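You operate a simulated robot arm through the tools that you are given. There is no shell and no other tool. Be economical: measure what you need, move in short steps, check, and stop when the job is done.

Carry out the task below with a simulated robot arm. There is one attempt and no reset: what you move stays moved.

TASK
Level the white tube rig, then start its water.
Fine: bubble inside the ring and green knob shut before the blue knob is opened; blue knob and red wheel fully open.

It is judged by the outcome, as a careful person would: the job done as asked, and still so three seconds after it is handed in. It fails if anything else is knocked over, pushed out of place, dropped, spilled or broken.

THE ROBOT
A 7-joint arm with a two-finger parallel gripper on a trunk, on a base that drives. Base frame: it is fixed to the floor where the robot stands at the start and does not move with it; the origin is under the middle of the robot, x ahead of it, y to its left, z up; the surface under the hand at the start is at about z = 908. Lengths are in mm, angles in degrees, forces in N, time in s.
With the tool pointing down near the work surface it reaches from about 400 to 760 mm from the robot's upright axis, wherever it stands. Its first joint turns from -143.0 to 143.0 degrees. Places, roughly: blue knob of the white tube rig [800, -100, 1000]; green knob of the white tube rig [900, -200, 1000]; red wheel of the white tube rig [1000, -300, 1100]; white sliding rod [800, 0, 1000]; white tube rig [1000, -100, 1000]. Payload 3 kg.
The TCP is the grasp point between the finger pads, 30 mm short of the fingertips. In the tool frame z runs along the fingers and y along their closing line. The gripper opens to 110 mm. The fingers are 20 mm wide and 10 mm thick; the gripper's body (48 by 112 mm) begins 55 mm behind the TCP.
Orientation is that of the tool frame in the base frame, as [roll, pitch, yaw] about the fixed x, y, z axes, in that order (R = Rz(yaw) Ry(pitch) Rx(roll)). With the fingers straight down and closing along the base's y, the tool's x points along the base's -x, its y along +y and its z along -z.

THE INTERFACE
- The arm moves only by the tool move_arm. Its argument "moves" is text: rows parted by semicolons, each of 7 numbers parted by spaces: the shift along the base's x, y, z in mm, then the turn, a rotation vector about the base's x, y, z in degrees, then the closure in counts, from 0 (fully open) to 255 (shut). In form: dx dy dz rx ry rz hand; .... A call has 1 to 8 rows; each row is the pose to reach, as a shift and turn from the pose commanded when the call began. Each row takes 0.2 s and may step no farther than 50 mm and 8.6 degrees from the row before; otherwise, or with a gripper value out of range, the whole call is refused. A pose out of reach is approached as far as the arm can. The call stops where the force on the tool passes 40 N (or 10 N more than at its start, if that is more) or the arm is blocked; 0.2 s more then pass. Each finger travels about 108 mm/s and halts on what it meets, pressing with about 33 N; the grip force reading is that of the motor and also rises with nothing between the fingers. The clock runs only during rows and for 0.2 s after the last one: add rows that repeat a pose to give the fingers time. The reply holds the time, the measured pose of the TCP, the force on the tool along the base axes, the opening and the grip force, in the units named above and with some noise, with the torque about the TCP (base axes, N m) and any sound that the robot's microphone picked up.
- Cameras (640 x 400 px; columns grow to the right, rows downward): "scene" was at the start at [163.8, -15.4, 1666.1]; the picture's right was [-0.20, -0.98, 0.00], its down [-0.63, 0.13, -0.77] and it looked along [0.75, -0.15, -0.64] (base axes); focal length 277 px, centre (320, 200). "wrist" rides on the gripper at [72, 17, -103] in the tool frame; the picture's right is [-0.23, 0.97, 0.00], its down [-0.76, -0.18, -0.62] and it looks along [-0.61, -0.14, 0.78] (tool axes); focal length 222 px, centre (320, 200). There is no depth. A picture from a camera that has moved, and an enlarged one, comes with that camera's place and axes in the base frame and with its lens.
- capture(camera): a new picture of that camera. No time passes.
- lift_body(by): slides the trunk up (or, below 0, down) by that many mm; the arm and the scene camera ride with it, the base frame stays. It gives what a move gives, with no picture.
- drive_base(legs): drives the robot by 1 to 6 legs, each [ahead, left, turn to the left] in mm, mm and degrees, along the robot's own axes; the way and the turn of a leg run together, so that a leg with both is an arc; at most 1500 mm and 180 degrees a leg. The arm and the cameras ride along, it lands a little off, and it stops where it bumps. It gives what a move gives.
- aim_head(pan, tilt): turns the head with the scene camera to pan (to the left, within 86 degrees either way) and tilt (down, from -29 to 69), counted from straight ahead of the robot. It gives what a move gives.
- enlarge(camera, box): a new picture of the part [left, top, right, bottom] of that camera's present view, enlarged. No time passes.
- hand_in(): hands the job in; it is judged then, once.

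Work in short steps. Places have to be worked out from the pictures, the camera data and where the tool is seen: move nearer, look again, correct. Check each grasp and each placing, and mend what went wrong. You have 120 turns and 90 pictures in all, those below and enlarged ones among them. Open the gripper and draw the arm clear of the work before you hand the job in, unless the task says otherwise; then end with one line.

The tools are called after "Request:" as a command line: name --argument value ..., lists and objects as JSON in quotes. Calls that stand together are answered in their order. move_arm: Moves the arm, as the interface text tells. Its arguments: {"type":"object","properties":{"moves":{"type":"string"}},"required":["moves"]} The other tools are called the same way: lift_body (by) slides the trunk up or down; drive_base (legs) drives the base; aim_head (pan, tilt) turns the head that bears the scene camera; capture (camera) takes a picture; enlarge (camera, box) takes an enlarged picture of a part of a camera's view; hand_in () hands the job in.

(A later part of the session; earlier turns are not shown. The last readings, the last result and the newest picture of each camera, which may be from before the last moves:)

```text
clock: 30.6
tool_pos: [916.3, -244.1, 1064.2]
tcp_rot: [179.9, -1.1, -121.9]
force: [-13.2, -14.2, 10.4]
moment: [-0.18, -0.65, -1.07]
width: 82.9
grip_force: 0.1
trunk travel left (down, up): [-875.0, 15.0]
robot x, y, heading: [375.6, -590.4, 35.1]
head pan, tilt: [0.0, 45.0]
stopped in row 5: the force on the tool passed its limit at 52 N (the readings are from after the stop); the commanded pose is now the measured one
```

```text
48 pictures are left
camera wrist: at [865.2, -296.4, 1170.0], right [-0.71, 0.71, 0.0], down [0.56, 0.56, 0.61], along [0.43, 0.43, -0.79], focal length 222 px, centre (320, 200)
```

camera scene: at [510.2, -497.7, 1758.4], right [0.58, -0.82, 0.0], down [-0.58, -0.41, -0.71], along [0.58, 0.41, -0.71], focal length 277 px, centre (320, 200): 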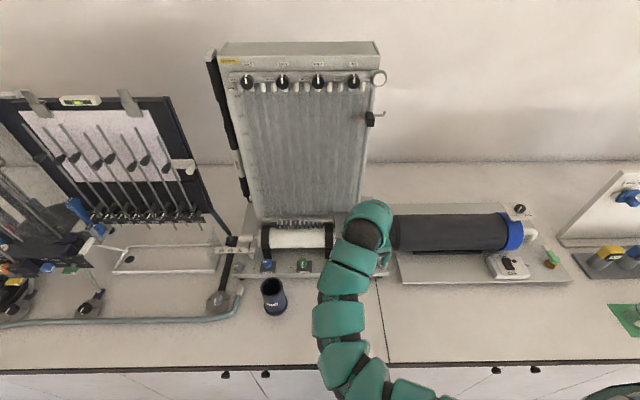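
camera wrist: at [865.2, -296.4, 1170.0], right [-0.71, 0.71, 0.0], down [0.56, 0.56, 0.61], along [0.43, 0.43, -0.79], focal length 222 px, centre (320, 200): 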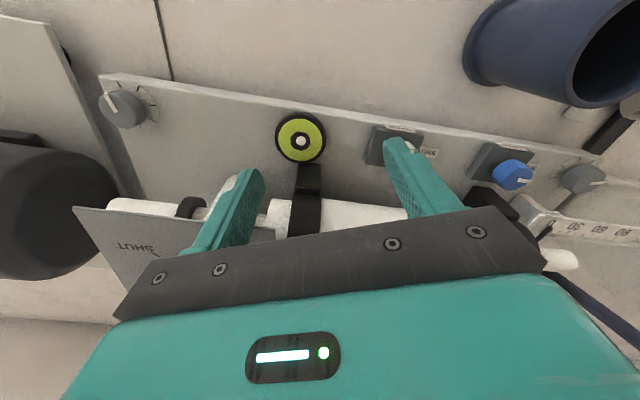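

The rear finger touched the panel's corner. I'll retreat toward the robot, align the hand with the rig, and only then go left.

Request:
move_arm --moves "-16 -16 0 0 0 0 83; -32 -24 0 0 0 0 83; -32 -24 0 0 0 -8 100; -44 -8 0 0 0 -16 100; -58 22 0 0 0 -23 100; -66 46 0 0 0 -23 60; -66 46 0 0 0 -23 0"

Request:
capture --camera "wrist"

Request:
enlarge --camera "scene" --box '[240, 190, 400, 290]'

```text
clock: 32.1
tool_pos: [850.1, -195.7, 1064.4]
tcp_rot: [179.9, -0.9, -144.7]
force: [-0.8, 0.7, -0.8]
moment: [0.04, -0.03, 0.0]
width: 110.1
grip_force: 0.1
out of reach, approached as far as the arm can: row 2, 3, 4
trunk travel left (down, up): [-875.0, 15.0]
robot x, y, heading: [373.7, -591.5, 35.1]
head pan, tilt: [0.0, 45.0]
```

```text
47 pictures are left
camera wrist: at [783.4, -224.7, 1169.5], right [-0.38, 0.93, 0.0], down [0.73, 0.3, 0.61], along [0.57, 0.23, -0.79], focal length 222 px, centre (320, 200)
```

wrist: 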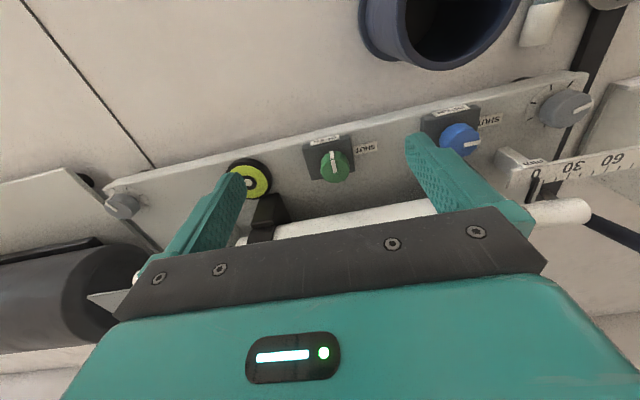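

```text
4.00 times, centred on (320, 240) of scene
camera zoom: at [509.3, -496.5, 1758.4], right [0.57, -0.82, 0.0], down [-0.58, -0.41, -0.71], along [0.58, 0.41, -0.71], focal length 1106 px, centre (320, 40)
```

zoom: 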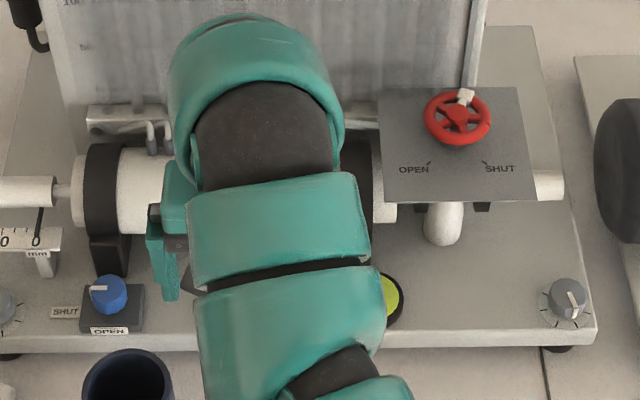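

Green knob is near (874,-174). Approaching over it with yaw about -120° and the hand part-closed to 60 mm.

Request:
move_arm --moves "12 11 0 0 0 8 60; 24 22 0 0 0 16 115; 24 22 -10 0 0 24 115; 24 22 -30 0 0 24 115; 24 22 -50 0 0 24 115; 24 22 -58 0 0 24 115"

Request:
capture --camera "wrist"

```text
clock: 33.5
tool_pos: [876.3, -174.1, 1006.7]
tcp_rot: [179.9, -1.0, -120.7]
force: [0.7, -0.6, -0.5]
moment: [0.0, 0.0, -0.03]
width: 60.2
grip_force: 0.2
trunk travel left (down, up): [-875.0, 15.0]
robot x, y, heading: [375.0, -589.6, 35.0]
head pan, tilt: [0.0, 45.0]
```

```text
45 pictures are left
camera wrist: at [824.5, -228.4, 1111.0], right [-0.72, 0.69, 0.0], down [0.55, 0.57, 0.61], along [0.42, 0.44, -0.79], focal length 222 px, centre (320, 200)
```

wrist: 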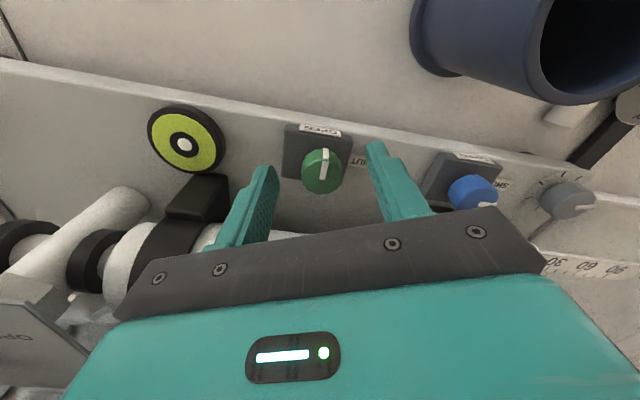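

Shift 4 mm further in, lower 8 mm, then close.

Request:
move_arm --moves "3 4 -8 0 0 0 115; 3 4 -8 0 0 0 200; 3 4 -8 0 0 0 255; 3 4 -8 0 0 0 255"

Request:
capture --camera "wrist"

```text
clock: 34.5
tool_pos: [878.6, -169.3, 998.0]
tcp_rot: [179.9, -0.8, -120.7]
force: [0.6, 5.2, -1.6]
moment: [0.98, -0.91, -0.09]
width: 27.5
grip_force: 45.2
trunk travel left (down, up): [-875.0, 15.0]
robot x, y, heading: [376.2, -593.5, 35.3]
head pan, tilt: [0.0, 45.0]
```

```text
44 pictures are left
camera wrist: at [827.8, -223.3, 1103.3], right [-0.72, 0.69, 0.0], down [0.55, 0.57, 0.61], along [0.42, 0.44, -0.79], focal length 222 px, centre (320, 200)
```

wrist: 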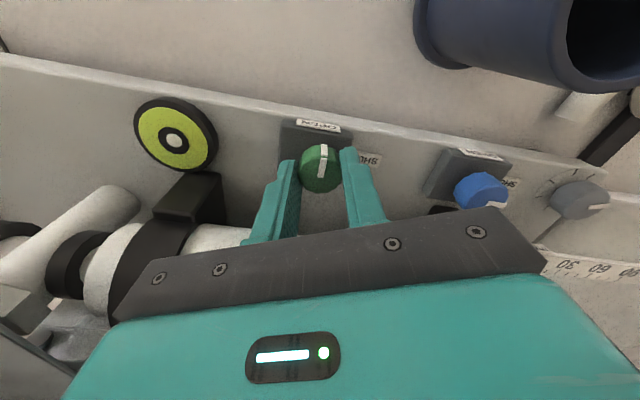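

Green knob gripped (27.5 mm). Turning clockwise by 50°.

Request:
move_arm --moves "0 0 0 0 0 -8 255; 0 0 0 0 0 -16 255; 0 0 0 0 0 -24 255; 0 0 0 0 0 -32 255; 0 0 0 0 0 -40 255; 0 0 0 0 0 -48 255; 0 0 0 0 0 -54 255; 0 0 0 0 0 -54 255"

Request:
capture --camera "wrist"

```text
clock: 36.4
tool_pos: [879.0, -169.0, 997.7]
tcp_rot: [179.9, -0.9, -174.9]
force: [8.4, 16.8, 9.8]
moment: [0.06, -1.02, 0.0]
width: 27.4
grip_force: 45.0
trunk travel left (down, up): [-875.0, 15.0]
robot x, y, heading: [380.1, -590.8, 35.0]
head pan, tilt: [0.0, 45.0]
```

```text
43 pictures are left
camera wrist: at [805.9, -160.3, 1103.4], right [0.14, 0.99, 0.0], down [0.78, -0.11, 0.61], along [0.61, -0.09, -0.79], focal length 222 px, centre (320, 200)
```

wrist: 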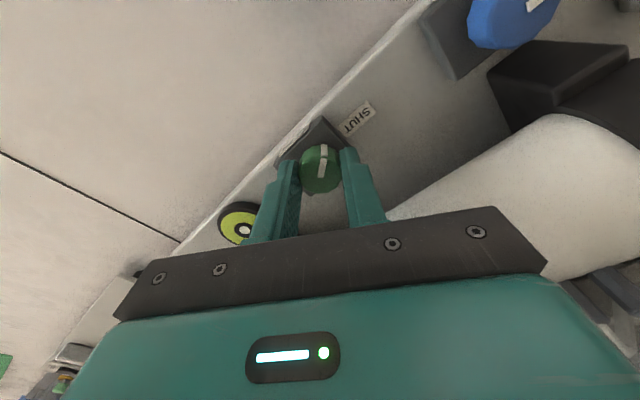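

Turned with the hand. Regrasp: open a little, rise, rotate back, lower, close.

Request:
move_arm --moves "0 0 0 0 0 0 150; 0 0 10 0 0 0 140; 0 0 35 0 0 0 140; 0 0 35 0 0 8 140; 0 0 35 0 0 16 140; 0 0 35 0 0 24 140; 0 0 35 0 0 32 140; 0 0 35 0 0 40 140"

Request:
move_arm --moves "0 0 0 0 0 8 140; 0 0 -15 0 0 14 140; 0 0 -36 0 0 14 140; 0 0 -36 0 0 14 200; 0 0 -36 0 0 14 255; 0 0 -36 0 0 14 255; 0 0 -36 0 0 14 255"

Request:
capture --camera "wrist"

```text
clock: 38.1
tool_pos: [877.9, -168.9, 1033.6]
tcp_rot: [179.8, -0.9, -134.7]
force: [-1.5, 0.8, -0.5]
moment: [-0.02, 0.02, -0.03]
width: 49.7
grip_force: 0.1
trunk travel left (down, up): [-875.0, 15.0]
robot x, y, heading: [373.3, -591.2, 34.9]
head pan, tilt: [0.0, 45.0]
```

```text
clock: 39.8
tool_pos: [877.5, -170.4, 997.5]
tcp_rot: [-180.0, -1.0, -120.6]
force: [-1.2, 0.1, -3.8]
moment: [1.1, -0.86, 0.0]
width: 27.2
grip_force: 45.4
trunk travel left (down, up): [-875.0, 15.0]
robot x, y, heading: [379.4, -591.9, 35.0]
head pan, tilt: [0.0, 45.0]
```

```text
42 pictures are left
camera wrist: at [827.3, -224.2, 1101.9], right [-0.72, 0.69, 0.0], down [0.55, 0.57, 0.61], along [0.42, 0.44, -0.79], focal length 222 px, centre (320, 200)
```

wrist: 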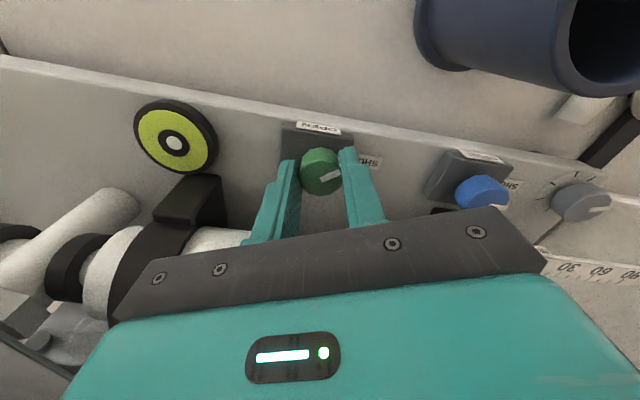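

Now the remaining ~36–44°; going a little past to meet the stop gently.

Request:
move_arm --moves "0 0 0 0 0 -8 255; 0 0 0 0 0 -16 255; 0 0 0 0 0 -24 255; 0 0 0 0 0 -32 255; 0 0 0 0 0 -38 255; 0 0 0 0 0 -42 255; 0 0 0 0 0 -42 255"

Request:
enlarge --camera "wrist" --box '[220, 60, 480, 230]'

```text
clock: 41.4
tool_pos: [875.6, -170.7, 996.2]
tcp_rot: [180.0, -1.0, -162.7]
force: [-5.7, 5.4, -4.8]
moment: [-0.1, 0.51, 0.79]
width: 27.0
grip_force: 45.4
trunk travel left (down, up): [-875.0, 15.0]
robot x, y, heading: [378.5, -590.0, 35.2]
head pan, tilt: [0.0, 45.0]
```

```text
2.35 times, centred on (350, 145) of wrist
camera zoom: at [804.0, -176.1, 1102.2], right [-0.07, 1.0, 0.0], down [0.79, 0.06, 0.61], along [0.61, 0.04, -0.79], focal length 523 px, centre (249, 329)
```

zoom: 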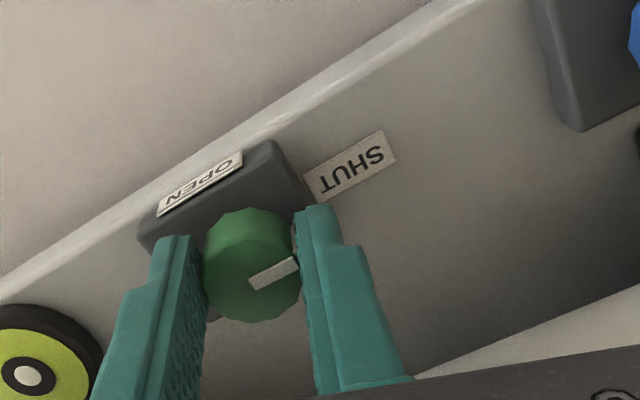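

Stop felt (0.8 N·m) and the pointer is toward SHUT. Release, rise, and move above the blue knob near (806,-77).

Request:
move_arm --moves "0 0 0 0 0 0 150; 0 0 10 0 0 0 140; 0 0 45 0 0 0 140; -24 31 50 0 0 -2 140; -48 62 50 0 0 -7 140; -70 93 50 0 0 -7 125; -70 93 45 0 0 -7 115"

Request:
capture --camera "wrist"

Request:
enlarge --camera "scene" --box '[240, 190, 400, 290]'

```text
clock: 43.0
tool_pos: [808.3, -78.1, 1042.7]
tcp_rot: [179.8, -0.9, -169.7]
force: [0.2, 0.4, 0.2]
moment: [0.0, 0.0, 0.0]
width: 59.9
grip_force: 0.0
trunk travel left (down, up): [-875.0, 15.0]
robot x, y, heading: [376.6, -589.4, 35.2]
head pan, tilt: [0.0, 45.0]
```

```text
40 pictures are left
camera wrist: at [735.3, -75.9, 1147.6], right [0.05, 1.0, 0.0], down [0.79, -0.04, 0.61], along [0.61, -0.03, -0.79], focal length 222 px, centre (320, 200)
```

wrist: 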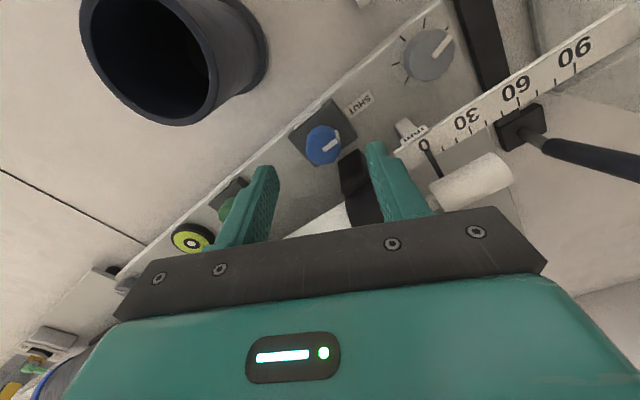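

```text
4.00 times, centred on (320, 240) of scene
camera zoom: at [510.1, -497.1, 1758.4], right [0.57, -0.82, 0.0], down [-0.58, -0.41, -0.71], along [0.58, 0.41, -0.71], focal length 1106 px, centre (320, 40)
```

zoom: 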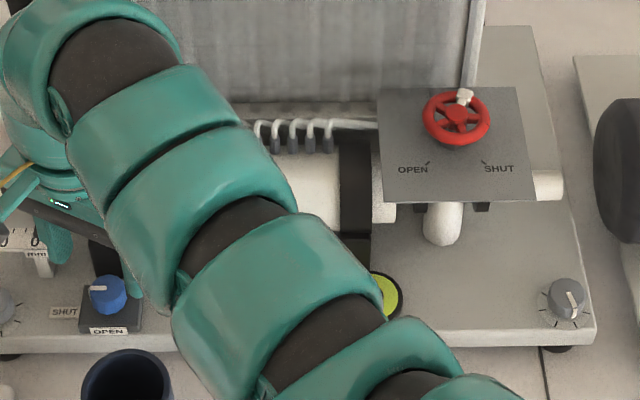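

Blue knob's ray passes right under the TCP; descend and close.

Request:
move_arm --moves "0 1 -20 0 0 0 115; 0 1 -38 0 0 0 115; 0 1 -45 0 0 0 115; 0 1 -45 0 0 0 180; 0 1 -45 0 0 0 255; 0 1 -45 0 0 0 255"

Request:
capture --camera "wrist"

```text
clock: 44.4
tool_pos: [807.5, -77.4, 997.0]
tcp_rot: [179.9, -1.0, -169.8]
force: [1.3, -0.6, -0.8]
moment: [-0.4, -0.17, 0.07]
width: 27.6
grip_force: 44.7
trunk travel left (down, up): [-875.0, 15.0]
robot x, y, heading: [378.2, -589.0, 35.3]
head pan, tilt: [0.0, 45.0]
```

```text
38 pictures are left
camera wrist: at [735.5, -74.1, 1102.3], right [0.05, 1.0, 0.0], down [0.79, -0.04, 0.61], along [0.61, -0.03, -0.79], focal length 222 px, centre (320, 200)
```

wrist: 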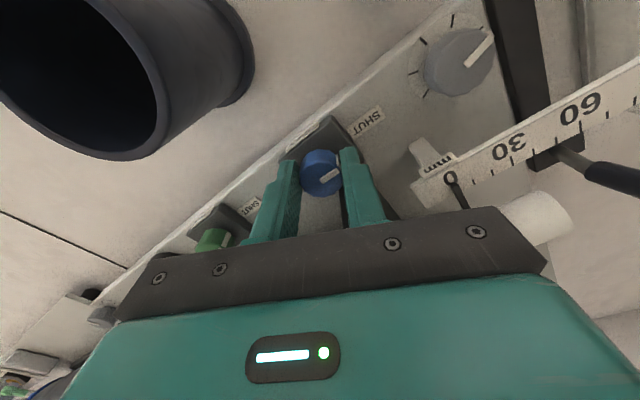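

Gripped. Before opening blue, verify the green pointer and the bubble.

Request:
enlarge --camera "wrist" --box '[170, 180, 290, 260]'

Request:
enlarge --camera "scene" --box '[240, 200, 400, 300]'

```text
5.00 times, centred on (230, 220) of wrist
camera zoom: at [735.5, -74.1, 1102.3], right [0.05, 1.0, 0.0], down [0.79, -0.04, 0.61], along [0.61, -0.03, -0.79], focal length 1111 px, centre (770, 100)
```

zoom: 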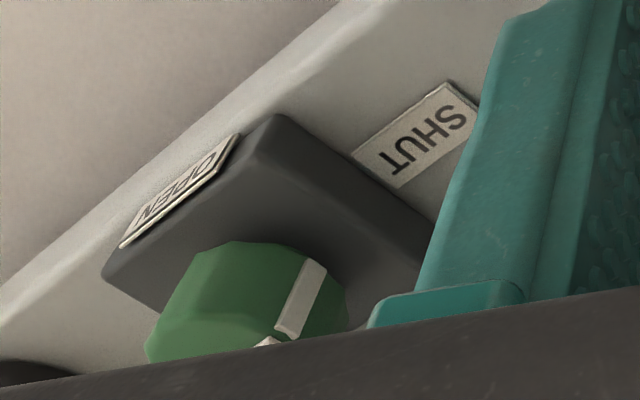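

```text
4.00 times, centred on (320, 250) of scene
camera zoom: at [509.4, -495.7, 1758.4], right [0.58, -0.82, 0.0], down [-0.58, -0.41, -0.71], along [0.58, 0.41, -0.71], focal length 1106 px, centre (320, 0)
```

zoom: 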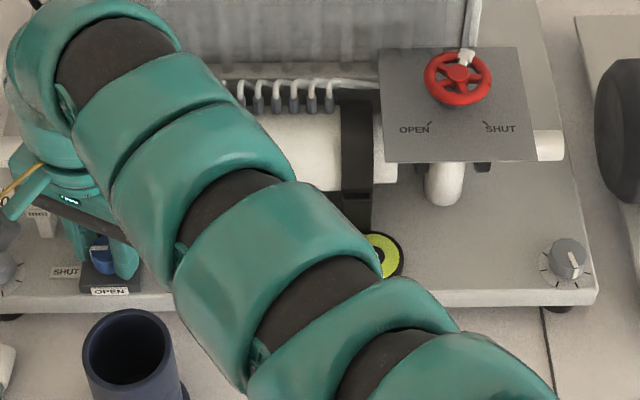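

Green shows SHUT; the bubble was centred in the previous view. Turning blue counter-clockwise.

Request:
move_arm --moves "0 0 0 0 0 8 255; 0 0 0 0 0 16 255; 0 0 0 0 0 24 255; 0 0 0 0 0 32 255; 0 0 0 0 0 40 255; 0 0 0 0 0 48 255; 0 0 0 0 0 52 255; 0 0 0 0 0 52 255"

Request:
capture --camera "wrist"

```text
clock: 46.1
tool_pos: [809.0, -78.4, 997.4]
tcp_rot: [179.9, -0.9, -117.7]
force: [9.8, -9.9, 4.1]
moment: [-0.84, -0.66, -0.06]
width: 27.6
grip_force: 45.2
trunk travel left (down, up): [-875.0, 15.0]
robot x, y, heading: [378.1, -591.3, 34.9]
head pan, tilt: [0.0, 45.0]
```

```text
35 pictures are left
camera wrist: at [761.9, -134.9, 1102.3], right [-0.76, 0.65, 0.0], down [0.52, 0.6, 0.61], along [0.4, 0.46, -0.79], focal length 222 px, centre (320, 200)
```

wrist: 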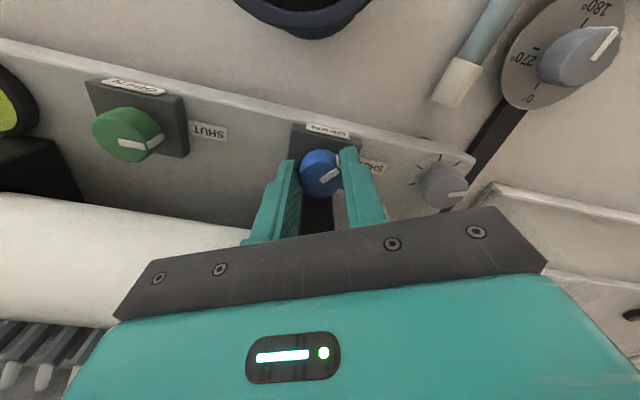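

Blue turned ~50°. Regrasping for the rest.

Request:
move_arm --moves "0 0 0 0 0 0 150; 0 0 10 0 0 0 140; 0 0 35 0 0 0 140; 0 0 35 0 0 -8 140; 0 0 35 0 0 -16 140; 0 0 35 0 0 -24 140; 0 0 35 0 0 -32 140; 0 0 35 0 0 -40 140"

Request:
move_arm --moves "0 0 0 0 0 -8 140; 0 0 -15 0 0 -10 140; 0 0 -35 0 0 -10 140; 0 0 -35 0 0 -10 200; 0 0 -35 0 0 -10 255; 0 0 -35 0 0 -10 255; 0 0 -35 0 0 -10 255"

Request:
move_arm --moves "0 0 0 0 0 8 255; 0 0 0 0 0 16 255; 0 0 0 0 0 24 255; 0 0 0 0 0 32 255; 0 0 0 0 0 38 255; 0 0 0 0 0 43 255; 0 0 0 0 0 43 255"

Request:
capture --camera "wrist"

```text
clock: 48.0
tool_pos: [808.9, -78.2, 1031.6]
tcp_rot: [179.8, -0.9, -157.9]
force: [0.3, -0.4, 0.8]
moment: [0.01, 0.0, 0.04]
width: 49.5
grip_force: 0.0
trunk travel left (down, up): [-875.0, 15.0]
robot x, y, heading: [379.7, -594.3, 35.0]
head pan, tilt: [0.0, 45.0]
```

```text
clock: 49.5
tool_pos: [807.5, -77.1, 996.2]
tcp_rot: [180.0, -0.9, -167.7]
force: [0.5, -4.3, -0.7]
moment: [-0.45, 0.37, -0.04]
width: 27.2
grip_force: 44.9
trunk travel left (down, up): [-875.0, 15.0]
robot x, y, heading: [378.9, -590.6, 34.9]
head pan, tilt: [0.0, 45.0]
```

```text
clock: 51.1
tool_pos: [810.3, -78.7, 997.0]
tcp_rot: [180.0, -0.8, -124.7]
force: [6.4, -13.0, 0.0]
moment: [-0.58, -0.2, -0.82]
width: 27.0
grip_force: 45.1
trunk travel left (down, up): [-875.0, 15.0]
robot x, y, heading: [377.1, -587.4, 35.1]
head pan, tilt: [0.0, 45.0]
```

```text
34 pictures are left
camera wrist: at [755.5, -128.2, 1102.5], right [-0.67, 0.74, 0.0], down [0.59, 0.53, 0.61], along [0.45, 0.41, -0.79], focal length 222 px, centre (320, 200)
```

wrist: 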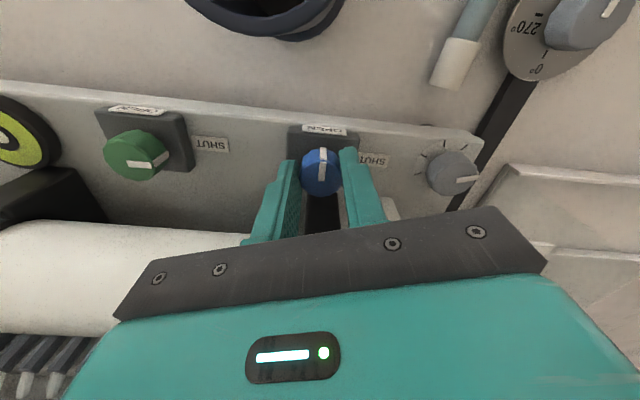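

Stop reached; blue points to OPEN. Release and rise to z≈1110.

Request:
move_arm --moves "0 0 0 0 0 0 150; 0 0 10 0 0 0 140; 0 0 40 0 0 0 140; 0 0 75 0 0 -8 140; 0 0 105 0 0 -16 140; 0 0 113 0 0 -20 140"

Request:
capture --camera "wrist"

Request:
enlarge --camera "scene" --box '[240, 190, 400, 290]'

```text
clock: 52.5
tool_pos: [808.2, -76.3, 1110.6]
tcp_rot: [179.8, -0.8, -144.8]
force: [-0.1, 1.0, 0.3]
moment: [-0.03, 0.01, -0.03]
width: 49.9
grip_force: 0.1
trunk travel left (down, up): [-875.0, 15.0]
robot x, y, heading: [377.2, -591.8, 35.0]
head pan, tilt: [0.0, 45.0]
```

```text
33 pictures are left
camera wrist: at [740.4, -105.1, 1215.1], right [-0.38, 0.93, 0.0], down [0.73, 0.3, 0.61], along [0.57, 0.23, -0.79], focal length 222 px, centre (320, 200)
```

wrist: 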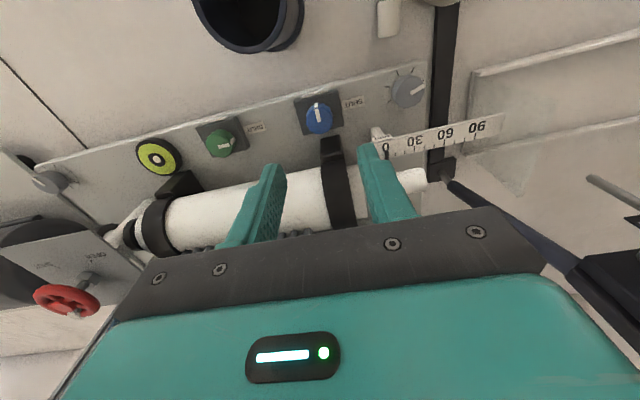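

```text
4.00 times, centred on (320, 240) of scene
camera zoom: at [509.7, -496.1, 1758.4], right [0.57, -0.82, 0.0], down [-0.58, -0.41, -0.71], along [0.58, 0.41, -0.71], focal length 1106 px, centre (320, 40)
```

zoom: 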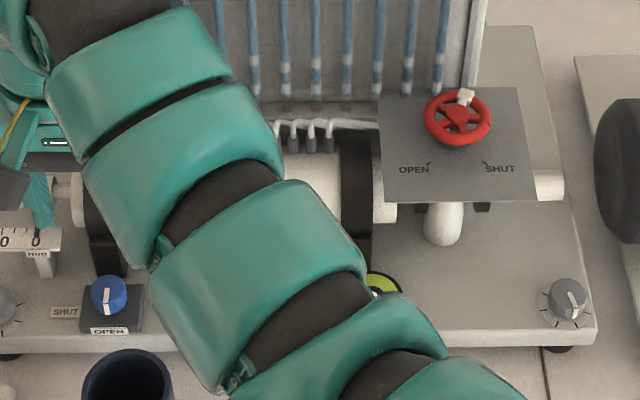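

Water is rising in the tubes. I'll drive 40 mm closer so the red wheel (≈(1045,-256,1096)) is comfortably within reach.

Request:
drive_base --legs '[[40, 0, 0]]'

Request:
lift_body --by 14

Request:
capture --camera "wrist"

```text
clock: 53.4
tool_pos: [841.8, -52.4, 1108.6]
tcp_rot: [179.9, -1.0, -144.7]
force: [0.1, -0.4, 0.1]
moment: [-0.04, 0.01, 0.02]
width: 49.3
grip_force: 0.0
trunk travel left (down, up): [-875.0, 15.0]
robot x, y, heading: [406.9, -568.5, 35.3]
head pan, tilt: [0.0, 45.0]
```

```text
clock: 54.0
tool_pos: [840.7, -52.7, 1123.9]
tcp_rot: [179.9, -0.9, -144.7]
force: [0.1, -0.2, 0.2]
moment: [0.0, 0.03, 0.0]
width: 49.5
grip_force: 0.0
trunk travel left (down, up): [-889.0, 1.0]
robot x, y, heading: [409.0, -564.5, 35.0]
head pan, tilt: [0.0, 45.0]
```

```text
31 pictures are left
camera wrist: at [773.2, -81.7, 1228.8], right [-0.38, 0.93, 0.0], down [0.73, 0.3, 0.61], along [0.57, 0.23, -0.79], focal length 222 px, centre (320, 200)
```

wrist: 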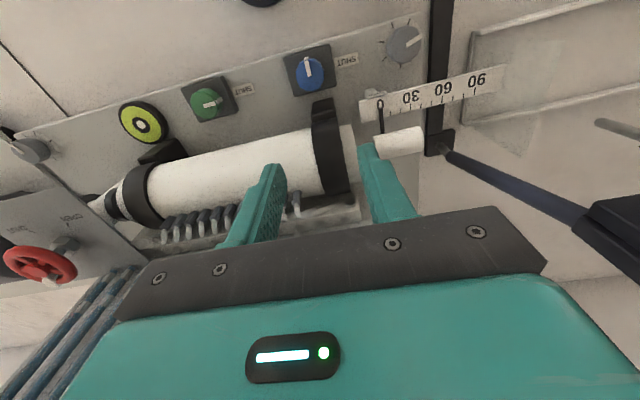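

Moving over the wheel at TCP z≈1155 (tips ≈1125), along the tube.

Request:
move_arm --moves "22 -10 12 0 0 0 140; 46 -36 24 0 0 0 140; 72 -68 30 0 0 0 120; 98 -100 30 0 0 0 100; 124 -132 30 0 0 0 75; 150 -164 30 0 0 0 75; 176 -190 30 0 0 0 75"

Request:
capture --camera "wrist"

Request:
capture --camera "scene"

```text
clock: 55.6
tool_pos: [1035.7, -255.5, 1143.6]
tcp_rot: [179.5, -0.7, -144.4]
force: [-29.2, -9.2, 11.8]
moment: [1.24, -3.12, 0.92]
width: 77.8
grip_force: 0.0
out of reach, approached as far as the arm can: row 5, 6, 7
trunk travel left (down, up): [-889.0, 1.0]
robot x, y, heading: [409.9, -569.8, 35.1]
head pan, tilt: [0.0, 45.0]
```

```text
30 pictures are left
camera wrist: at [967.6, -284.7, 1247.9], right [-0.38, 0.92, 0.0], down [0.73, 0.3, 0.61], along [0.56, 0.24, -0.79], focal length 222 px, centre (320, 200)
```

wrist: 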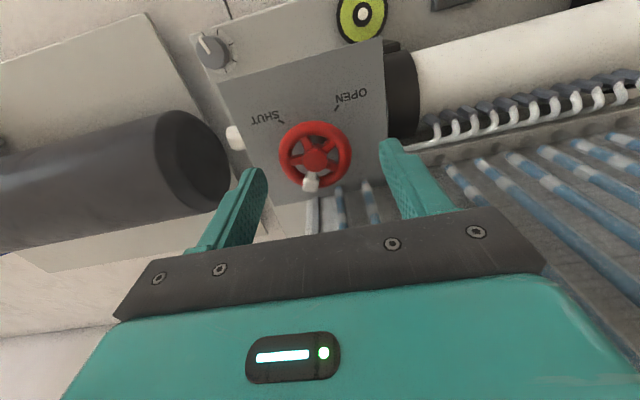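

```text
29 pictures are left
camera scene: at [539.7, -480.8, 1773.1], right [0.58, -0.82, 0.0], down [-0.58, -0.4, -0.71], along [0.58, 0.41, -0.7], focal length 277 px, centre (320, 200)
```

scene: 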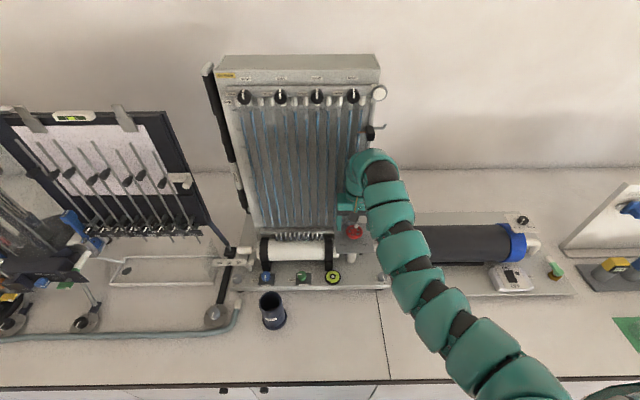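

The hand's upper part is pressing on the tall tube board because the arm is too folded. I'll drive the base back 50 mm, which pulls the hand away and stretches the arm.

Request:
drive_base --legs '[[-50, 0, 0]]'

Request:
capture --camera "scene"

```text
clock: 56.6
tool_pos: [995.8, -282.1, 1141.8]
tcp_rot: [179.8, -0.8, -144.7]
force: [-0.3, 0.0, 0.3]
moment: [0.01, -0.03, -0.03]
width: 77.9
grip_force: 0.0
trunk travel left (down, up): [-889.0, 1.0]
robot x, y, heading: [372.6, -595.9, 35.0]
head pan, tilt: [0.0, 45.0]
```

```text
28 pictures are left
camera scene: at [499.0, -504.5, 1772.7], right [0.57, -0.82, 0.0], down [-0.58, -0.41, -0.71], along [0.58, 0.41, -0.71], focal length 277 px, centre (320, 200)
```

scene: 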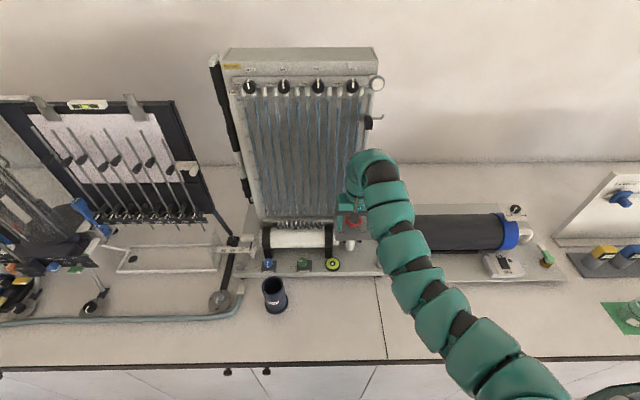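

Clear now. To keep the upper hand away from the board I'll tilt the fingers 25° forward, then move over the wheel at (1040,-258,~1088).

Request:
move_arm --moves "0 0 0 4.7 -6.8 0 60; 0 0 0 9.4 -13.6 0 60; 0 0 0 14.3 -20.5 0 60; 18 10 0 14.3 -20.5 0 60; 37 19 0 14.3 -20.5 0 60; 37 19 0 14.3 -20.5 0 60"

Request:
capture --camera "wrist"

Request:
enlarge --camera "scene" --box '[290, 140, 450, 260]'

```text
clock: 58.0
tool_pos: [1033.9, -262.7, 1138.9]
tcp_rot: [-179.9, 24.1, -144.7]
force: [-0.2, -1.1, -0.1]
moment: [0.01, -0.01, -0.02]
width: 84.1
grip_force: 0.0
trunk travel left (down, up): [-889.0, 1.0]
robot x, y, heading: [372.0, -597.9, 34.8]
head pan, tilt: [0.0, 45.0]
```

```text
27 pictures are left
camera wrist: at [935.8, -311.8, 1205.8], right [-0.39, 0.91, 0.09], down [0.46, 0.11, 0.88], along [0.79, 0.39, -0.47], focal length 222 px, centre (320, 200)
```

wrist: 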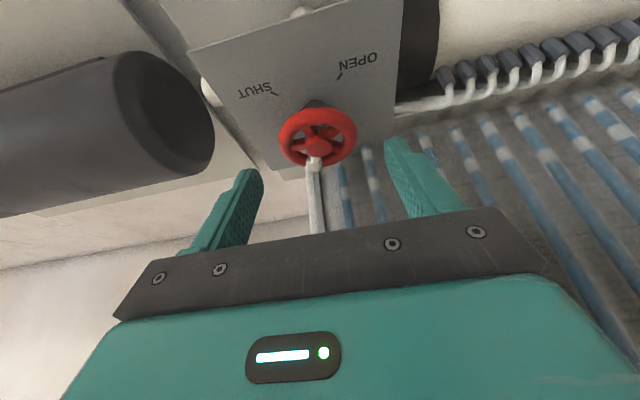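

```text
3.33 times, centred on (370, 200) of scene
camera zoom: at [500.8, -502.2, 1772.5], right [0.57, -0.82, 0.0], down [-0.58, -0.41, -0.71], along [0.58, 0.41, -0.71], focal length 922 px, centre (153, 200)
```

zoom: 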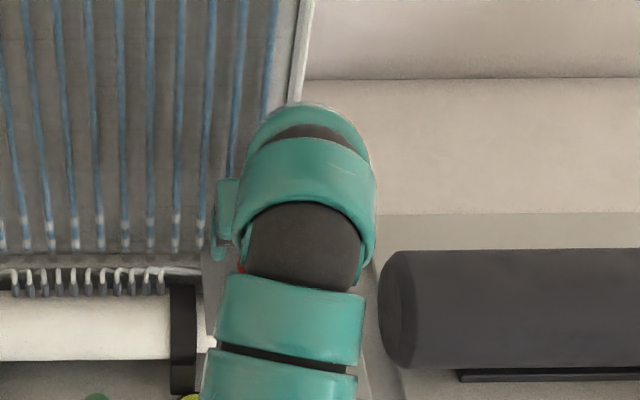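

Wheel ray gives about (1041,-257,1090), as planned. Descending to z≈1105 and looking before closing.

Request:
move_arm --moves "1 1 -12 0 0 0 60; 1 1 -24 0 0 0 60; 1 1 -34 0 0 0 60; 1 1 -34 0 0 0 60"

Request:
capture --camera "wrist"

```text
clock: 59.0
tool_pos: [1036.3, -259.9, 1107.0]
tcp_rot: [-179.9, 24.1, -144.7]
force: [-0.5, 0.8, 0.4]
moment: [-0.01, 0.02, -0.01]
width: 84.3
grip_force: 0.1
trunk travel left (down, up): [-889.0, 1.0]
robot x, y, heading: [365.8, -597.2, 35.0]
head pan, tilt: [0.0, 45.0]
```

```text
25 pictures are left
camera wrist: at [937.2, -310.6, 1171.5], right [-0.39, 0.91, 0.09], down [0.46, 0.11, 0.88], along [0.79, 0.39, -0.47], focal length 222 px, centre (320, 200)
```

wrist: 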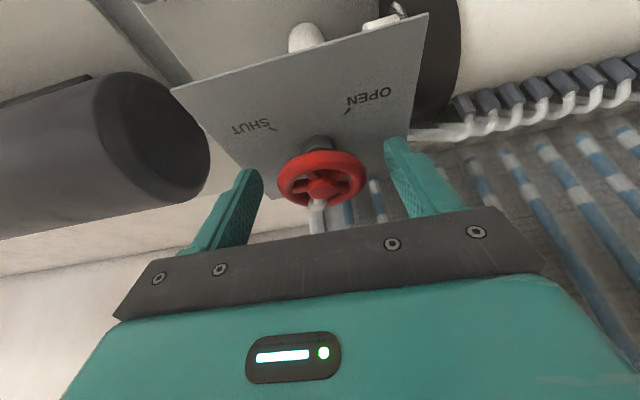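

The wheel lies between the pads, between tip and TCP. Closing on the rim.

Request:
move_arm --moves "0 0 0 0 0 0 110; 0 0 0 0 0 0 180; 0 0 0 0 0 0 255; 0 0 0 0 0 0 255"

Request:
capture --camera "wrist"

```text
clock: 60.0
tool_pos: [1036.0, -259.8, 1105.5]
tcp_rot: [-180.0, 24.0, -144.6]
force: [-3.9, 4.3, -2.5]
moment: [0.82, 0.14, 0.03]
width: 53.8
grip_force: 45.0
trunk travel left (down, up): [-889.0, 1.0]
robot x, y, heading: [366.6, -593.5, 35.0]
head pan, tilt: [0.0, 45.0]
```

```text
24 pictures are left
camera wrist: at [936.6, -309.7, 1171.6], right [-0.39, 0.91, 0.09], down [0.46, 0.11, 0.88], along [0.79, 0.39, -0.47], focal length 222 px, centre (320, 200)
```

wrist: 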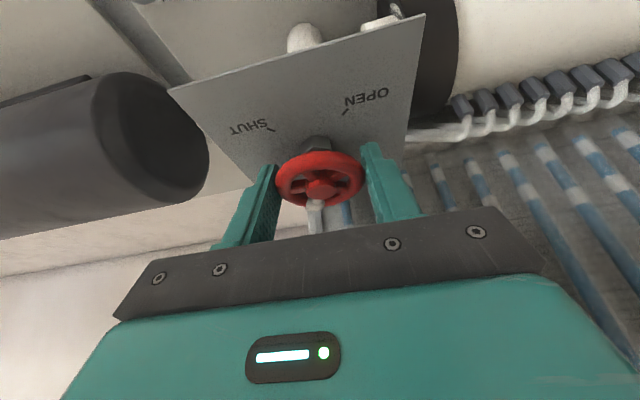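

Rim held (54 mm). Turning counter-clockwise ~60° about the wheel's axis.

Request:
move_arm --moves "0.6 -0.7 0 0 0 8 255; 1.3 -1.4 0 0 0 16 255; 2.1 -1.9 0 0 0 24 255; 2.9 -2.3 0 0 0 32 255; 3.8 -2.6 0 0 0 40 255; 4.8 -2.8 0 0 0 48 255; 5.6 -2.8 0 0 0 55 255; 5.6 -2.8 0 0 0 55 255"

Request:
capture --camera "wrist"

```text
clock: 61.8
tool_pos: [1037.8, -261.9, 1106.8]
tcp_rot: [179.9, 24.0, -89.5]
force: [-14.4, 12.4, 1.2]
moment: [-0.97, 0.59, 0.07]
width: 53.7
grip_force: 45.4
trunk travel left (down, up): [-889.0, 1.0]
robot x, y, heading: [370.7, -597.7, 35.3]
head pan, tilt: [0.0, 45.0]
```

```text
23 pictures are left
camera wrist: at [1022.0, -370.9, 1171.8], right [-0.98, 0.2, 0.09], down [0.17, 0.44, 0.88], along [0.13, 0.87, -0.47], focal length 222 px, centre (320, 200)
```

wrist: 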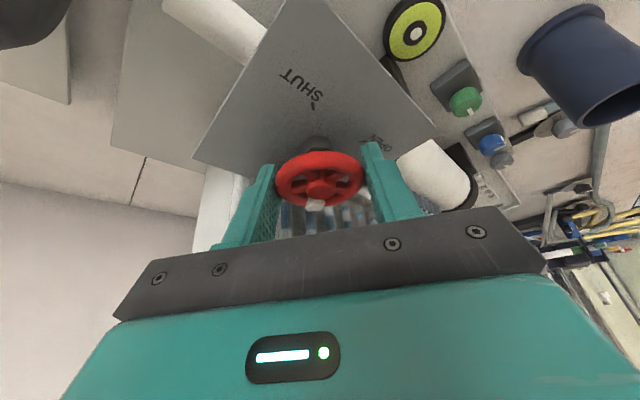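

No stop yet. Regrasp: open, rise, turn back 45°, lower, close.

Request:
move_arm --moves "0 0 0 0 0 0 100; 0 0 0 0 0 0 70; 0 0 18 0 0 0 65; 0 0 38 0 0 0 65; -1 0.5 38 0 0 -8 65; -2 1 38 0 0 -16 65; -3 1.4 38 0 0 -24 65; -4 1.7 38 0 0 -32 65"

Request:
move_arm --moves "-0.4 0.1 0 0 0 -8 65; -0.8 0.2 0 0 0 -13 65; -0.8 0.2 -18 0 0 -13 65; -0.8 0.2 -37 0 0 -13 65; -0.8 0.2 -37 0 0 -13 65"

Request:
capture --camera "wrist"

```text
clock: 63.6
tool_pos: [1036.7, -262.7, 1143.8]
tcp_rot: [180.0, 24.1, -121.9]
force: [0.8, 0.7, 0.9]
moment: [-0.01, 0.0, 0.0]
width: 81.7
grip_force: 0.0
trunk travel left (down, up): [-889.0, 1.0]
robot x, y, heading: [373.2, -597.5, 35.4]
head pan, tilt: [0.0, 45.0]
```

```text
clock: 64.8
tool_pos: [1035.2, -261.5, 1107.6]
tcp_rot: [-180.0, 24.2, -134.7]
force: [0.0, 0.0, -0.1]
moment: [0.0, -0.01, -0.04]
width: 81.9
grip_force: 0.0
trunk travel left (down, up): [-889.0, 1.0]
robot x, y, heading: [365.1, -599.2, 35.2]
head pan, tilt: [0.0, 45.0]
```

```text
22 pictures are left
camera wrist: at [947.5, -328.0, 1172.5], right [-0.55, 0.83, 0.09], down [0.44, 0.19, 0.88], along [0.72, 0.52, -0.47], focal length 222 px, centre (320, 200)
```

wrist: 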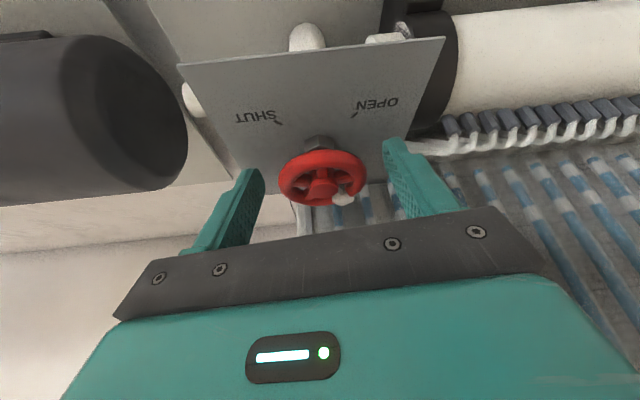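

Nub clears the finger. Close and turn again.

Request:
move_arm --moves "0 0 0 0 0 0 120; 0 0 0 0 0 0 255; 0 0 0 0 0 0 255; 0 0 0 0 0 0 255"

Request:
move_arm --moves "0.7 -0.7 0 0 0 8 255; 1.5 -1.2 0 0 0 16 255; 2.3 -1.6 0 0 0 24 255; 3.2 -1.9 0 0 0 32 255; 4.1 -2 0 0 0 40 255; 5 -2 0 0 0 48 255; 5.6 -2 0 0 0 54 255; 5.6 -2 0 0 0 54 255"

Request:
capture --camera "wrist"

```text
clock: 65.8
tool_pos: [1034.2, -260.5, 1107.9]
tcp_rot: [179.9, 24.1, -134.6]
force: [-4.7, 4.5, -1.4]
moment: [0.83, 0.23, 0.05]
width: 53.9
grip_force: 45.3
trunk travel left (down, up): [-889.0, 1.0]
robot x, y, heading: [369.1, -597.2, 35.2]
head pan, tilt: [0.0, 45.0]
```

```text
clock: 67.6
tool_pos: [1039.0, -262.8, 1107.8]
tcp_rot: [180.0, 23.9, -80.6]
force: [-20.4, 8.2, -8.1]
moment: [0.54, 0.56, 0.08]
width: 53.7
grip_force: 45.1
trunk travel left (down, up): [-889.0, 1.0]
robot x, y, heading: [369.9, -596.8, 35.2]
head pan, tilt: [0.0, 45.0]
```

```text
21 pictures are left
camera wrist: at [1039.8, -372.7, 1172.6], right [-0.99, 0.04, 0.09], down [0.1, 0.46, 0.88], along [0.0, 0.88, -0.47], focal length 222 px, centre (320, 200)
```

wrist: 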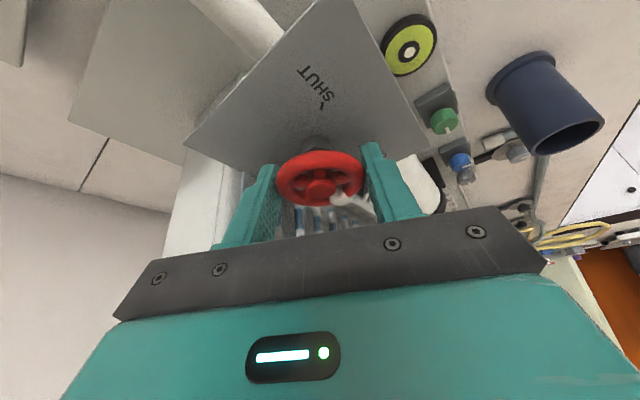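

About 26° should remain. Regrasp with the hand turned back 84°, so the finger sits ahead of the nub.

Request:
move_arm --moves "0 0 0 0 0 0 100; 0 0 0 0 0 0 70; 0 0 18 0 0 0 65; 0 0 38 0 0 0 65; -1 0 38 0 0 -8 65; -2 0 38 0 0 -16 65; -3 0.4 38 0 0 -24 65; -4 0.7 38 0 0 -32 65"

Request:
move_arm --moves "0 0.5 0 0 0 -8.5 65; 0 1 0 0 0 -17 65; 0 2 0 0 0 -25.5 65; 0 3 0 0 0 -34 65; 0 4 0 0 0 -42.5 65; 0 4.5 0 0 0 -51 65; 0 4.5 -5 0 0 -54 65"

Request:
capture --camera "wrist"

```text
clock: 69.4
tool_pos: [1037.6, -263.3, 1145.4]
tcp_rot: [-179.9, 24.2, -112.8]
force: [-0.1, -0.1, -0.7]
moment: [0.0, 0.0, 0.0]
width: 81.8
grip_force: 0.1
trunk travel left (down, up): [-889.0, 1.0]
robot x, y, heading: [367.7, -597.7, 35.1]
head pan, tilt: [0.0, 45.0]
```

```text
clock: 71.0
tool_pos: [1036.7, -259.1, 1139.8]
tcp_rot: [179.9, 24.2, -166.8]
force: [-0.8, 0.1, -0.2]
moment: [-0.01, 0.0, 0.0]
width: 81.8
grip_force: 0.1
trunk travel left (down, up): [-889.0, 1.0]
robot x, y, heading: [369.5, -597.1, 35.1]
head pan, tilt: [0.0, 45.0]
```

```text
20 pictures are left
camera wrist: at [928.3, -267.9, 1205.3], right [-0.02, 1.0, 0.09], down [0.47, -0.07, 0.88], along [0.88, 0.06, -0.47], focal length 222 px, centre (320, 200)
```

wrist: 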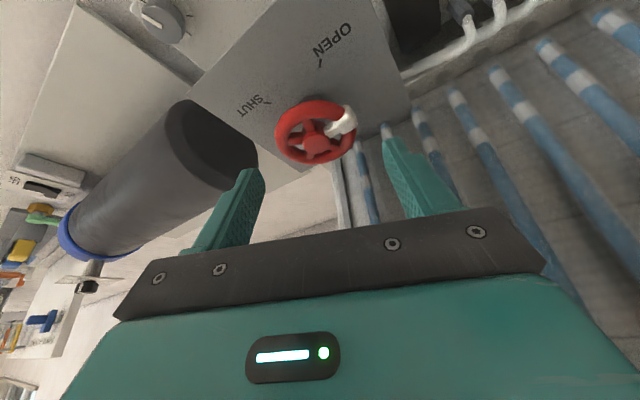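

The nub is only ~29° from where the finger would land; turn the hand back another 13° before lowering.

Request:
move_arm --moves "0 1 0 0 0 -7 65; -0.5 1.5 0 0 0 -13 65; -0.5 1.5 -16 0 0 -13 65; -0.5 1.5 -33 0 0 -13 65; -0.5 1.5 -33 0 0 -13 65"

Request:
capture --camera "wrist"

```text
clock: 72.2
tool_pos: [1035.8, -256.9, 1109.1]
tcp_rot: [-180.0, 24.1, -179.7]
force: [-4.9, -1.8, 4.4]
moment: [0.13, 0.05, 0.25]
width: 81.0
grip_force: 0.1
trunk travel left (down, up): [-889.0, 1.0]
robot x, y, heading: [366.6, -600.2, 35.1]
head pan, tilt: [0.0, 45.0]
```

```text
19 pictures are left
camera wrist: at [927.3, -241.3, 1173.4], right [0.2, 0.97, 0.09], down [0.44, -0.18, 0.88], along [0.87, -0.14, -0.47], focal length 222 px, centre (320, 200)
```

wrist: 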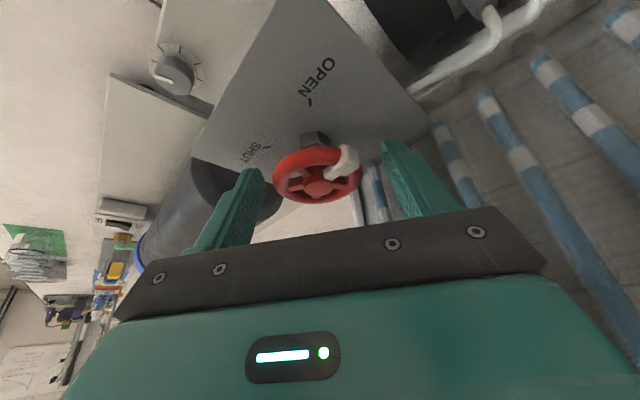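

A light touch (~6 N), probably the open finger near a board tube; closing draws it away. Close on the rim.

Request:
move_arm --moves "0 0 0 0 0 0 120; 0 0 0 0 0 0 255; 0 0 0 0 0 0 255; 0 0 0 0 0 0 255"

Request:
capture --camera "wrist"

```text
clock: 73.2
tool_pos: [1037.9, -257.4, 1106.0]
tcp_rot: [-179.9, 24.0, -179.8]
force: [1.6, -5.9, -7.9]
moment: [-0.16, -1.09, 0.0]
width: 53.2
grip_force: 44.8
trunk travel left (down, up): [-889.0, 1.0]
robot x, y, heading: [369.3, -596.4, 35.1]
head pan, tilt: [0.0, 45.0]
```

```text
18 pictures are left
camera wrist: at [929.6, -241.9, 1171.9], right [0.2, 0.97, 0.09], down [0.44, -0.17, 0.88], along [0.87, -0.14, -0.47], focal length 222 px, centre (320, 200)
```

wrist: 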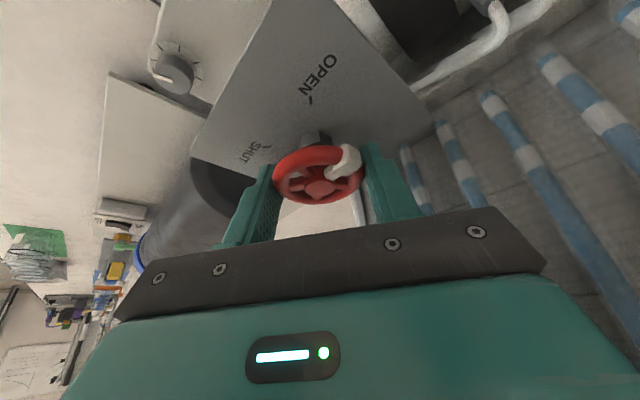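

Gripped. Turning counter-clockwise toward the stop.

Request:
move_arm --moves "0.1 -0.9 0 0 0 8 255; 0.3 -1.8 0 0 0 16 255; 0.6 -2.7 0 0 0 24 255; 0.9 -3.3 0 0 0 29 255; 0.9 -3.3 0 0 0 29 255"

Request:
enlarge --camera "wrist" --box '[220, 60, 440, 220]'

```text
clock: 74.4
tool_pos: [1037.8, -258.8, 1106.2]
tcp_rot: [179.9, 24.1, -150.6]
force: [2.7, 9.5, -2.8]
moment: [0.63, 0.46, -0.02]
width: 53.0
grip_force: 45.0
trunk travel left (down, up): [-889.0, 1.0]
robot x, y, heading: [367.5, -595.0, 35.2]
head pan, tilt: [0.0, 45.0]
```

```text
2.50 times, centred on (330, 140) of wrist
camera zoom: at [935.3, -297.2, 1172.0], right [-0.3, 0.95, 0.09], down [0.47, 0.06, 0.88], along [0.83, 0.31, -0.47], focal length 555 px, centre (295, 350)
```

zoom: 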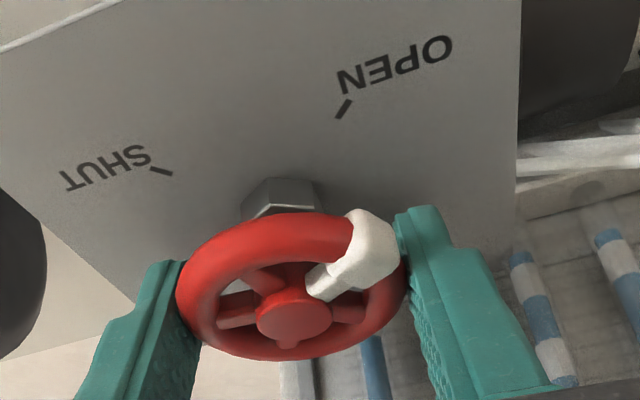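

Pointer is not yet at OPEN; continue until the torque rises.

Request:
move_arm --moves "0.3 -0.6 0 0 0 6 255; 0.7 -1.1 0 0 0 12 255; 1.1 -1.5 0 0 0 18 255; 1.1 -1.5 0 0 0 18 255"

Request:
enlarge --camera "wrist" --box '[220, 60, 440, 220]'

```text
clock: 75.4
tool_pos: [1037.7, -258.9, 1107.1]
tcp_rot: [-179.9, 24.0, -132.5]
force: [-8.5, 19.1, -1.8]
moment: [0.29, 0.61, -0.67]
width: 52.8
grip_force: 44.6
trunk travel left (down, up): [-889.0, 1.0]
robot x, y, heading: [365.8, -598.3, 35.0]
head pan, tilt: [0.0, 45.0]
```

```text
2.50 times, centred on (330, 140) of wrist
camera zoom: at [951.5, -327.7, 1172.1], right [-0.58, 0.81, 0.09], down [0.43, 0.21, 0.88], along [0.69, 0.55, -0.47], focal length 555 px, centre (295, 350)
```

zoom: 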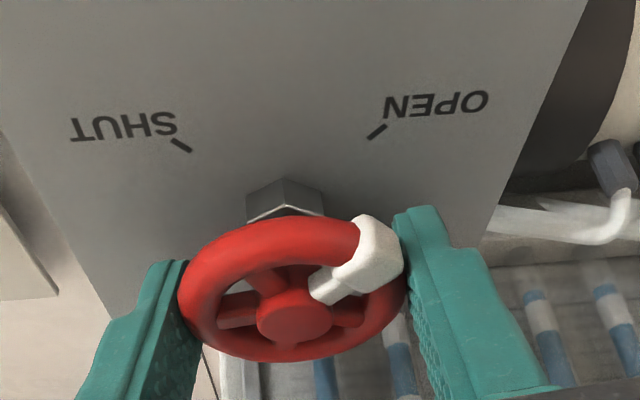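

Torque rose to 0.67 N·m and the pointer lines up with the OPEN tick. A small extra push to confirm the stop.

Request:
move_arm --moves "0.2 -0.2 0 0 0 4 255; 0.4 -0.4 0 0 0 8 255; 0.4 -0.4 0 0 0 8 255"

Request:
enlarge --camera "wrist" --box '[220, 60, 440, 220]'

```text
clock: 76.2
tool_pos: [1037.9, -258.7, 1106.7]
tcp_rot: [-179.9, 24.0, -124.5]
force: [-14.9, 23.1, -2.3]
moment: [0.68, 0.46, -1.03]
width: 53.6
grip_force: 44.9
trunk travel left (down, up): [-889.0, 1.0]
robot x, y, heading: [368.9, -595.5, 34.9]
head pan, tilt: [0.0, 45.0]
```

```text
2.50 times, centred on (330, 140) of wrist
camera zoom: at [961.7, -339.3, 1172.1], right [-0.68, 0.72, 0.09], down [0.4, 0.26, 0.88], along [0.61, 0.64, -0.47], focal length 555 px, centre (295, 350)
```

zoom: 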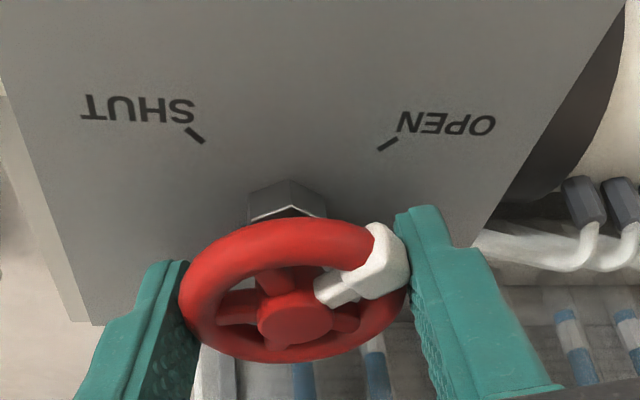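

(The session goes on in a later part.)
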